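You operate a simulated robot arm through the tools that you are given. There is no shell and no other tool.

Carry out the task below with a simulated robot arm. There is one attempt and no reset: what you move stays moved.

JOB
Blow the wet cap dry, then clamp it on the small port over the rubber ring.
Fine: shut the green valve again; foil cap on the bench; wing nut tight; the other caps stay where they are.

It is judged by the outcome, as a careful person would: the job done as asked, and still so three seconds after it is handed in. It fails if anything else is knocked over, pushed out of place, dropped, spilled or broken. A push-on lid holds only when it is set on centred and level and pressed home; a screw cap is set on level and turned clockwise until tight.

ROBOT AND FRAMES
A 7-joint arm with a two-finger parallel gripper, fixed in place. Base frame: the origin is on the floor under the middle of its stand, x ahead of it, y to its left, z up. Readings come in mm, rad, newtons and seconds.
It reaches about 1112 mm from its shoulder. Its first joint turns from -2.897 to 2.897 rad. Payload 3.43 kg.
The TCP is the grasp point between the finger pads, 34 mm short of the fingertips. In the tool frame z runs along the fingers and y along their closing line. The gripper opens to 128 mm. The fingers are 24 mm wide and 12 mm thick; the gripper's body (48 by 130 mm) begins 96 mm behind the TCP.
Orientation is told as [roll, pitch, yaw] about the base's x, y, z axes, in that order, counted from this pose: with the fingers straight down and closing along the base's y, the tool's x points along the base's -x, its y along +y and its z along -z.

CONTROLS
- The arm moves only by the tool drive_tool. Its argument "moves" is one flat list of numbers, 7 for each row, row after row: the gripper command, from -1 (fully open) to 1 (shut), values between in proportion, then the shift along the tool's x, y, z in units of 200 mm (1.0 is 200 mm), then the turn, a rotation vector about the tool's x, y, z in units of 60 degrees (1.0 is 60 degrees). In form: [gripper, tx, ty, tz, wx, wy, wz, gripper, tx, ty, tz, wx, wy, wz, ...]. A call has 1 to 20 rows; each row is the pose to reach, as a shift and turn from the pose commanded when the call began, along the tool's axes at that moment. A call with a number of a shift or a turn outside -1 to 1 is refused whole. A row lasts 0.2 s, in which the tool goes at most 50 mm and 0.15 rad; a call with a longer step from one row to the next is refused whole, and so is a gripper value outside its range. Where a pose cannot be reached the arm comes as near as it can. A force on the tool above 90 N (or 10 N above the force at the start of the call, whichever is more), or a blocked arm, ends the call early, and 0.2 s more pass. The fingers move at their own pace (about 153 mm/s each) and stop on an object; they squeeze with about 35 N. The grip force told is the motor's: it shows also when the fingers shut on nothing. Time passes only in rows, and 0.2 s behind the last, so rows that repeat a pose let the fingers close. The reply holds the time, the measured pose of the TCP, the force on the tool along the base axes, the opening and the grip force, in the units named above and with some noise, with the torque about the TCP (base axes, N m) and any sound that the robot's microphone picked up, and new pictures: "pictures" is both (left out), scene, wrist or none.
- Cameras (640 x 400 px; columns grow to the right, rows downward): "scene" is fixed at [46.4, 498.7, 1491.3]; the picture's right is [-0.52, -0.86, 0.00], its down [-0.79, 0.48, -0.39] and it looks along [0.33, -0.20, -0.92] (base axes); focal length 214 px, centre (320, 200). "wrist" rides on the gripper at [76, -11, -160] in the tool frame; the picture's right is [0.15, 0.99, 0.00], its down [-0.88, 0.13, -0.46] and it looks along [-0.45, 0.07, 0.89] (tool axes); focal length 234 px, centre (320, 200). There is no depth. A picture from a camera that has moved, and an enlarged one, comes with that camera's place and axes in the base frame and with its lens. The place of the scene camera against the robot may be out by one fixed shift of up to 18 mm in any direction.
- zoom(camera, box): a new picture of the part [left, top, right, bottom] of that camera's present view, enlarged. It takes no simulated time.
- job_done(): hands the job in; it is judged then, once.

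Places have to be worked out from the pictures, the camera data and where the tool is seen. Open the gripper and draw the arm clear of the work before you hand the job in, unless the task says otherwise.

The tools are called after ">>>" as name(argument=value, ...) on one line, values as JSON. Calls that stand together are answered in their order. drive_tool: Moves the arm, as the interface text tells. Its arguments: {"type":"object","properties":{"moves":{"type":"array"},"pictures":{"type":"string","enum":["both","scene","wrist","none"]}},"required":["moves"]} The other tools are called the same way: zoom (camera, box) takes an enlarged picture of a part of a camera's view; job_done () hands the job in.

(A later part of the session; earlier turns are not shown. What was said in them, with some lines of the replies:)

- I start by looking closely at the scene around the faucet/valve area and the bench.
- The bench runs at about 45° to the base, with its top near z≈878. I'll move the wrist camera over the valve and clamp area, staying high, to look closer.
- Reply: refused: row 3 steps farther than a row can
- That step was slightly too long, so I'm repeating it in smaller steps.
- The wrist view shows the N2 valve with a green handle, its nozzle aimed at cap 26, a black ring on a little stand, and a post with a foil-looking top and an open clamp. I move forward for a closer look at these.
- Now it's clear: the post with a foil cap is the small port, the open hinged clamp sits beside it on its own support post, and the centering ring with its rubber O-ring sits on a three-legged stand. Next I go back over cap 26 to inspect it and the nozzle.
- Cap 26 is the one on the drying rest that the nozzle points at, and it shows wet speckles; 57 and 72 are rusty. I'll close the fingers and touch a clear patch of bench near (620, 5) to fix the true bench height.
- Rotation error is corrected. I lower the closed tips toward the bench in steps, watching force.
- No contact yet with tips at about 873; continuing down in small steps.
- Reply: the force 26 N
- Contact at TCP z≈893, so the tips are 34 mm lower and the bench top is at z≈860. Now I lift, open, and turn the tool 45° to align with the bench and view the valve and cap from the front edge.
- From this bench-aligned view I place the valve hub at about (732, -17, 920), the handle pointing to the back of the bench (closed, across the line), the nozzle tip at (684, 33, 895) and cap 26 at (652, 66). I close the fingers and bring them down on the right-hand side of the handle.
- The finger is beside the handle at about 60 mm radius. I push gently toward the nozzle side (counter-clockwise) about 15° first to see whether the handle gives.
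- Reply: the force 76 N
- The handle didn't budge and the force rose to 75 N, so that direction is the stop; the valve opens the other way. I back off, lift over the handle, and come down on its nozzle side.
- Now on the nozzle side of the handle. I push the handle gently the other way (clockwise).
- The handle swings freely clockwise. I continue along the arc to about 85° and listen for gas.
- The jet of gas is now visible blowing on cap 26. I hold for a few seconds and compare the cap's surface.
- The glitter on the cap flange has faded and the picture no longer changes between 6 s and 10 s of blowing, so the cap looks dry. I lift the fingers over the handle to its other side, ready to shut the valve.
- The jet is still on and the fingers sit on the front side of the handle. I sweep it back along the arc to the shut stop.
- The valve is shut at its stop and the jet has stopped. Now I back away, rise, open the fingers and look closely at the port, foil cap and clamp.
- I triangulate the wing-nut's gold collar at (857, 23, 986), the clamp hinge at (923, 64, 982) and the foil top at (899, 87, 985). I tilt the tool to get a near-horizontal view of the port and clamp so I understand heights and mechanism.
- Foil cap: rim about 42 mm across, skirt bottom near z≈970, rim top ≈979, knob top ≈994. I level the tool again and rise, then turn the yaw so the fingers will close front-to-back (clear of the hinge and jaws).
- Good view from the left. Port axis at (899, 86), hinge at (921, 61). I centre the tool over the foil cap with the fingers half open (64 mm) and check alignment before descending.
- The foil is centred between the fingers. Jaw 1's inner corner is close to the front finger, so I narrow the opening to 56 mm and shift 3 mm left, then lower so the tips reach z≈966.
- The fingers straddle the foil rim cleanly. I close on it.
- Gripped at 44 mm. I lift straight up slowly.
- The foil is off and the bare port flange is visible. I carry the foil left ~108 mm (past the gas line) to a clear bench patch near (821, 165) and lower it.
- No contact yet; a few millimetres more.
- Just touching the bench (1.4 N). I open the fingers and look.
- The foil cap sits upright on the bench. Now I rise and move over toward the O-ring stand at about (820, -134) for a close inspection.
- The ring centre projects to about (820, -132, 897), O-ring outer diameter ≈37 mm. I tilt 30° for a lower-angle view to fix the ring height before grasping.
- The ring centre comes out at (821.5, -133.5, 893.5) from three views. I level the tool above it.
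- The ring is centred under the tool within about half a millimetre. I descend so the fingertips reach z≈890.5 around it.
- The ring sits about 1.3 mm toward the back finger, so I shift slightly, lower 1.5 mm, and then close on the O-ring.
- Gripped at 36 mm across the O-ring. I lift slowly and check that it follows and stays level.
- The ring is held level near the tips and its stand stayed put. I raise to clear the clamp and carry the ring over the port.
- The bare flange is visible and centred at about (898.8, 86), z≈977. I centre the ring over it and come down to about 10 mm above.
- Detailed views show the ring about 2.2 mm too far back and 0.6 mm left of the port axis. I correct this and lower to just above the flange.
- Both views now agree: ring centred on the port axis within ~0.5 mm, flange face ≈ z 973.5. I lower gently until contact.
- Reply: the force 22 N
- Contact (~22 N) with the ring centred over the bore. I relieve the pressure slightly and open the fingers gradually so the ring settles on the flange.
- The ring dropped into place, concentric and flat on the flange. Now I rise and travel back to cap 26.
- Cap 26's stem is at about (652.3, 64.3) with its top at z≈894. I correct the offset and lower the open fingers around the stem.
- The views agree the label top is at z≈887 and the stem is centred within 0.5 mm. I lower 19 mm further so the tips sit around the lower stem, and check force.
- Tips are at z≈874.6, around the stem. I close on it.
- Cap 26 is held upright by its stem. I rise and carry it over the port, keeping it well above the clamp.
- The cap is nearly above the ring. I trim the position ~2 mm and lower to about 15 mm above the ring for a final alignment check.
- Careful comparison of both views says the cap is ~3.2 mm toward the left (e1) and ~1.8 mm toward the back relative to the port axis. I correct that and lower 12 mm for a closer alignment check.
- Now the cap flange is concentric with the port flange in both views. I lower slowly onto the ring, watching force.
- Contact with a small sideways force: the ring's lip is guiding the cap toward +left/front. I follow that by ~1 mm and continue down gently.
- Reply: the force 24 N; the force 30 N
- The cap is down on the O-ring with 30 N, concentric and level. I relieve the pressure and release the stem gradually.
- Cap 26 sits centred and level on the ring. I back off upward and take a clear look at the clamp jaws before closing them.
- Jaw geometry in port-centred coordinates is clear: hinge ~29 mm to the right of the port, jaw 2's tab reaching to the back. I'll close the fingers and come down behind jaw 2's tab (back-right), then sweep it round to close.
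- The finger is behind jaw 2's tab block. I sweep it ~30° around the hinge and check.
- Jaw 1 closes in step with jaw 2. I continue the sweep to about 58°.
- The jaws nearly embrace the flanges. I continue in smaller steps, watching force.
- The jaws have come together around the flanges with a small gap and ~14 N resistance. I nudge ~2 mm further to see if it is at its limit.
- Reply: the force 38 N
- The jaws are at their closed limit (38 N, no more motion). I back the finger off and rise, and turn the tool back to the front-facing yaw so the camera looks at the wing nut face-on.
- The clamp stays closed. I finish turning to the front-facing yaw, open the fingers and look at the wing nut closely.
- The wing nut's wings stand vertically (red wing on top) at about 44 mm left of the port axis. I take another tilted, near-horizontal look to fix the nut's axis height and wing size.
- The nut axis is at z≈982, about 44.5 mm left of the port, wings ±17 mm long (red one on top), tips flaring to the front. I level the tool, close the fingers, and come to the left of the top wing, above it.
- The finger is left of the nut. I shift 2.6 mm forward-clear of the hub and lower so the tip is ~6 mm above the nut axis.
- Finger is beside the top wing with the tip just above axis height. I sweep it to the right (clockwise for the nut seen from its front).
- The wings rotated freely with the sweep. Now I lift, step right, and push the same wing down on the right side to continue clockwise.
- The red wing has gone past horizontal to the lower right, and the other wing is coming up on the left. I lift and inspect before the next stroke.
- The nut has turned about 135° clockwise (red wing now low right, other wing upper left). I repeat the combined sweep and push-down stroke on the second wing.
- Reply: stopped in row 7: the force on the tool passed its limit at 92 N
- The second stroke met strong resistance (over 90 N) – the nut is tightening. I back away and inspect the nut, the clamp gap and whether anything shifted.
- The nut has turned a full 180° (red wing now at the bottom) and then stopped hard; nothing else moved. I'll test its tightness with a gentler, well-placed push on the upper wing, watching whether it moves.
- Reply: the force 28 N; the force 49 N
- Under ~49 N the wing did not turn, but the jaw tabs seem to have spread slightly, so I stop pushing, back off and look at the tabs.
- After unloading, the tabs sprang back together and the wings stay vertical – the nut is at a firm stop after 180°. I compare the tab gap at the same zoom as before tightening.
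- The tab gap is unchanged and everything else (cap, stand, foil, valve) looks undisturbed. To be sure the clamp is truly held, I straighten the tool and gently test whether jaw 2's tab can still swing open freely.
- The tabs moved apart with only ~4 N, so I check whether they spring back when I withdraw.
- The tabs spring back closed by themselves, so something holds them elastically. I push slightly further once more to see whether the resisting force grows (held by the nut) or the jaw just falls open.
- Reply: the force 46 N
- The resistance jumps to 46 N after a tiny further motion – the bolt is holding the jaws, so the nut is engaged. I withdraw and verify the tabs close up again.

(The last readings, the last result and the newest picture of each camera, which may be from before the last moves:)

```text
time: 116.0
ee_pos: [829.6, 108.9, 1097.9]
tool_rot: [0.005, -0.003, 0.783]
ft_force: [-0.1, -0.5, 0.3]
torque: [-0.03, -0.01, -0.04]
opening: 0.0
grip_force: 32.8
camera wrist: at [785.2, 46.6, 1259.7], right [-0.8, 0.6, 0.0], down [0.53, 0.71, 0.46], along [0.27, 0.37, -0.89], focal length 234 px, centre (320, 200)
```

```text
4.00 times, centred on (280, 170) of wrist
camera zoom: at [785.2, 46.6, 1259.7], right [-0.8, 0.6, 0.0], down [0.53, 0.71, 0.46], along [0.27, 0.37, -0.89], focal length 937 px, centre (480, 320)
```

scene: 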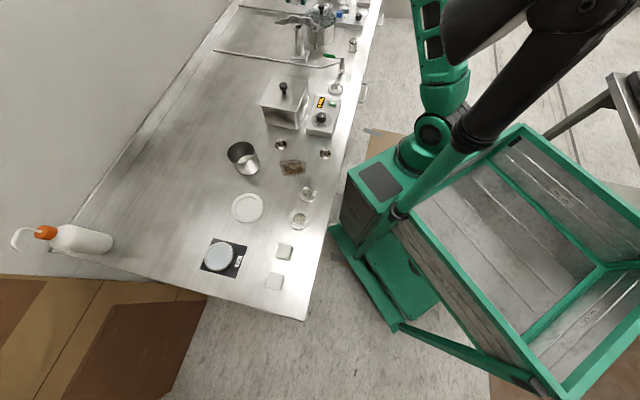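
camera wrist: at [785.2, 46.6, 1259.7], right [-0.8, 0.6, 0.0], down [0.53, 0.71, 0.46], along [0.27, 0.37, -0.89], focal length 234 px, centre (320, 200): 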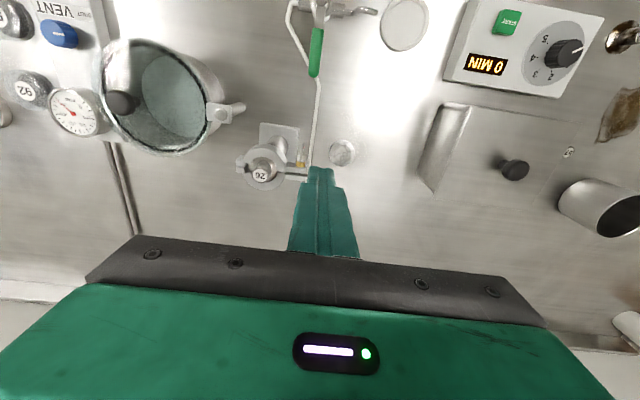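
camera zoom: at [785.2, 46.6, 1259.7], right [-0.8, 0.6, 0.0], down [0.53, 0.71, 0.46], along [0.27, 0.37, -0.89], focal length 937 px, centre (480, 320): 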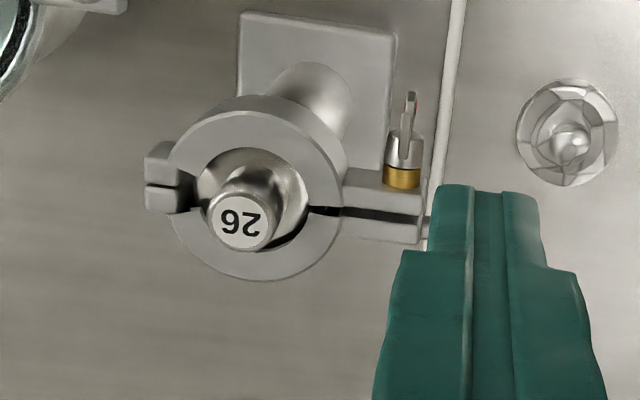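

The clamp closed up again with wings vertical. I zoom in on the cap surface to double-check it is dry, and on the valve and other caps.

>>> zoom(camera="wrist", box=[245, 145, 295, 195])

>>> zoom(camera="scene", box=[298, 10, 316, 32])

>>> zoom(camera="scene", box=[265, 130, 345, 240])

>>> zoom(camera="scene", box=[300, 40, 365, 110])

```text
8.00 times, centred on (270, 170) of wrist
camera zoom: at [785.2, 46.6, 1259.7], right [-0.8, 0.6, 0.0], down [0.53, 0.71, 0.46], along [0.27, 0.37, -0.89], focal length 1873 px, centre (720, 440)
```

zoom: 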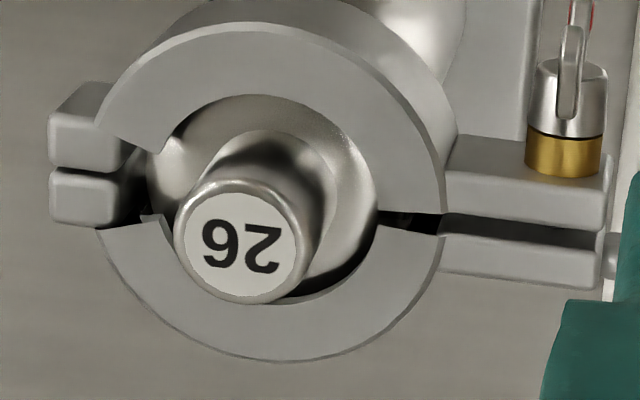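

```text
16.00 times, centred on (307, 21) of scene
camera zoom: at [46.4, 498.7, 1491.3], right [-0.52, -0.86, 0.0], down [-0.79, 0.48, -0.39], along [0.33, -0.2, -0.92], focal length 3432 px, centre (528, 3064)
```

zoom: 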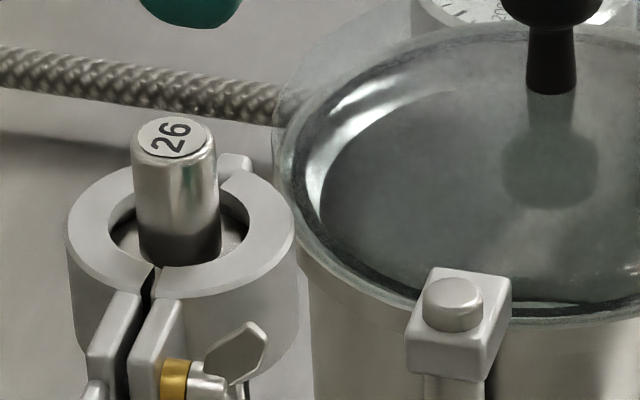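

```text
3.64 times, centred on (305, 185) of scene
camera zoom: at [46.4, 498.7, 1491.3], right [-0.52, -0.86, 0.0], down [-0.79, 0.48, -0.39], along [0.33, -0.2, -0.92], focal length 780 px, centre (374, 254)
```

zoom: 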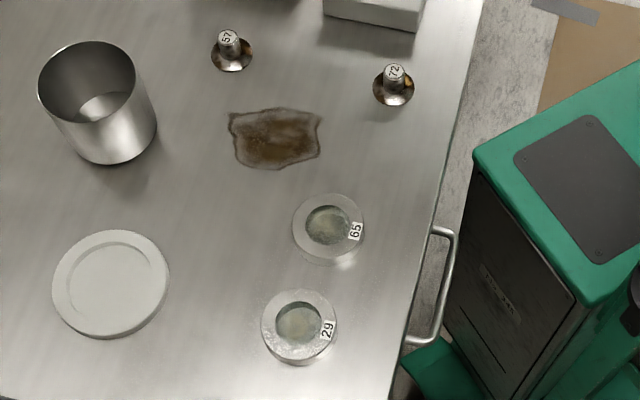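

```text
5.71 times, centred on (332, 75) of scene
camera zoom: at [46.4, 498.7, 1491.3], right [-0.52, -0.86, 0.0], down [-0.79, 0.48, -0.39], along [0.33, -0.2, -0.92], focal length 1226 px, centre (249, 914)
```

zoom: 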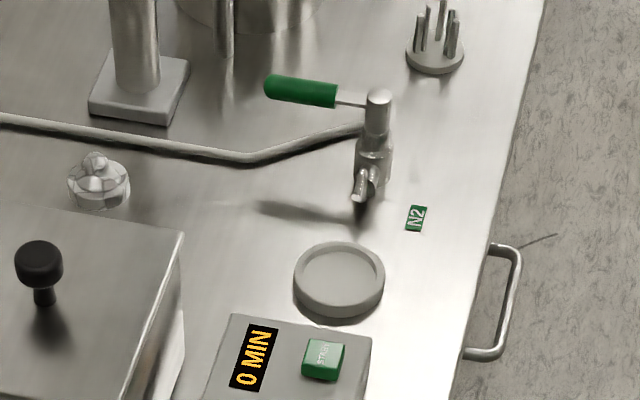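

Cap 26 is dry and clamped, the wing nut stands at its clockwise stop, the valve is across the line (shut), the foil cap is on the bench and the other caps are untouched. I raise the arm, open the gripper and retreat clear of the work.

>>> drive_tool(moves=[1, 0, 0, -0.2, 0, 0, 0, 1, 0.05, 0, -0.4, 0, 0, 0, -1, 0.2, 0, -0.55, 0, 0, 0, -1, 0.4, 0, -0.6, 0, 0, 0, -1, 0.6, 0, -0.65, 0, 0, 0, -1, 0.8, 0, -0.65, 0, 0, 0, -1, 0.8, 0, -0.65, 0, 0, 0], pictures="both")

>>> zoom(camera="scene", box=[240, 0, 400, 110])

>>> zoom(camera="scene", box=[295, 10, 320, 40])

```text
time: 117.6
ee_pos: [718.0, -3.3, 1228.1]
tool_rot: [0.002, -0.004, 0.784]
ft_force: [-0.2, -0.8, 0.8]
torque: [-0.02, 0.05, 0.0]
opening: 128.1
grip_force: 0.0
camera wrist: at [672.9, -64.5, 1388.7], right [-0.8, 0.6, 0.0], down [0.53, 0.71, 0.46], along [0.27, 0.37, -0.89], focal length 234 px, centre (320, 200)
```

scene: 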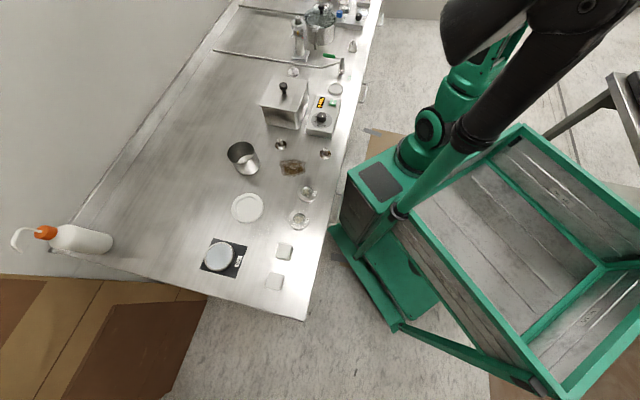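
wrist: 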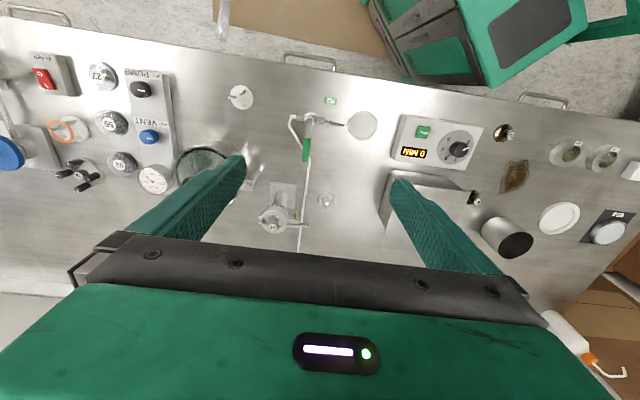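

```text
3.64 times, centred on (320, 55) of scene
camera zoom: at [46.4, 498.7, 1491.3], right [-0.52, -0.86, 0.0], down [-0.79, 0.48, -0.39], along [0.33, -0.2, -0.92], focal length 780 px, centre (320, 727)
```

zoom: 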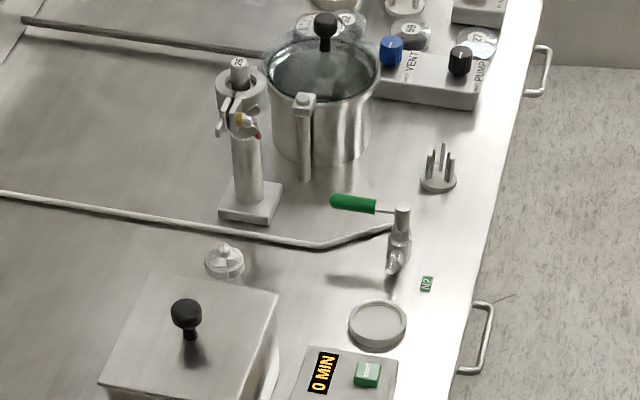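

```text
13.33 times, centred on (308, 25) of scene
camera zoom: at [46.4, 498.7, 1491.3], right [-0.52, -0.86, 0.0], down [-0.79, 0.48, -0.39], along [0.33, -0.2, -0.92], focal length 2860 px, centre (487, 2533)
```

zoom: 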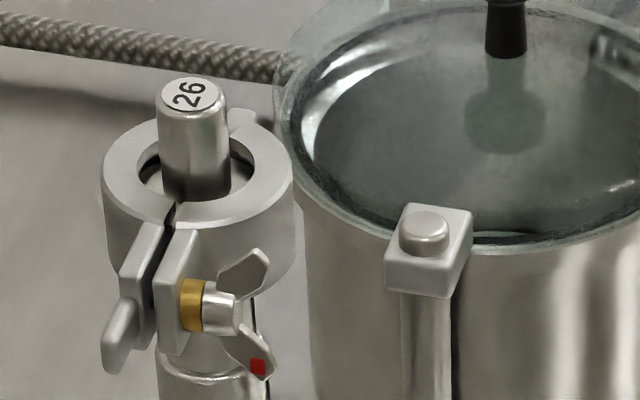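

The arm is clear with the gripper open. Cap 26 is clamped over the ring with the wing nut at its clockwise stop. The valve is shut, the foil cap is on the bench, and nothing else has moved, so I hand the job in.

>>> job_done()

```text
The job is handed in.
```

I blew cap 26 dry and clamped it on the small port over the rubber ring, then handed the job in. The result hasn't come back yet.

- **Drying:** I opened the green valve, and the jet blew on cap 26 for about 11 seconds. The wet glitter faded within the first 6 seconds or so, and the cap didn't change after that. I can't see the underside, so dryness is judged from the top only.
- **Valve:** The green valve is shut again, back at its stop. I first pushed the handle the wrong way, reaching about 75 N before backing off. It didn't move.
- **Port:** The foil cap is upright on the bench. The ring and cap are centred on the flange, with the jaws closed around them.
- **Wing nut:** I turned it clockwise half a turn, to a firm stop. One push went over the 90 N limit, so that move was cut short; a second push of about 49 N didn't turn it further. The tabs opened a few millimetres in a pull test, then held at about 46 N and sprang back when I let go. I took that as tight, but there is a little play before it bites.
- **Everything else:** The other caps look untouched, and I saw nothing knocked over or moved.
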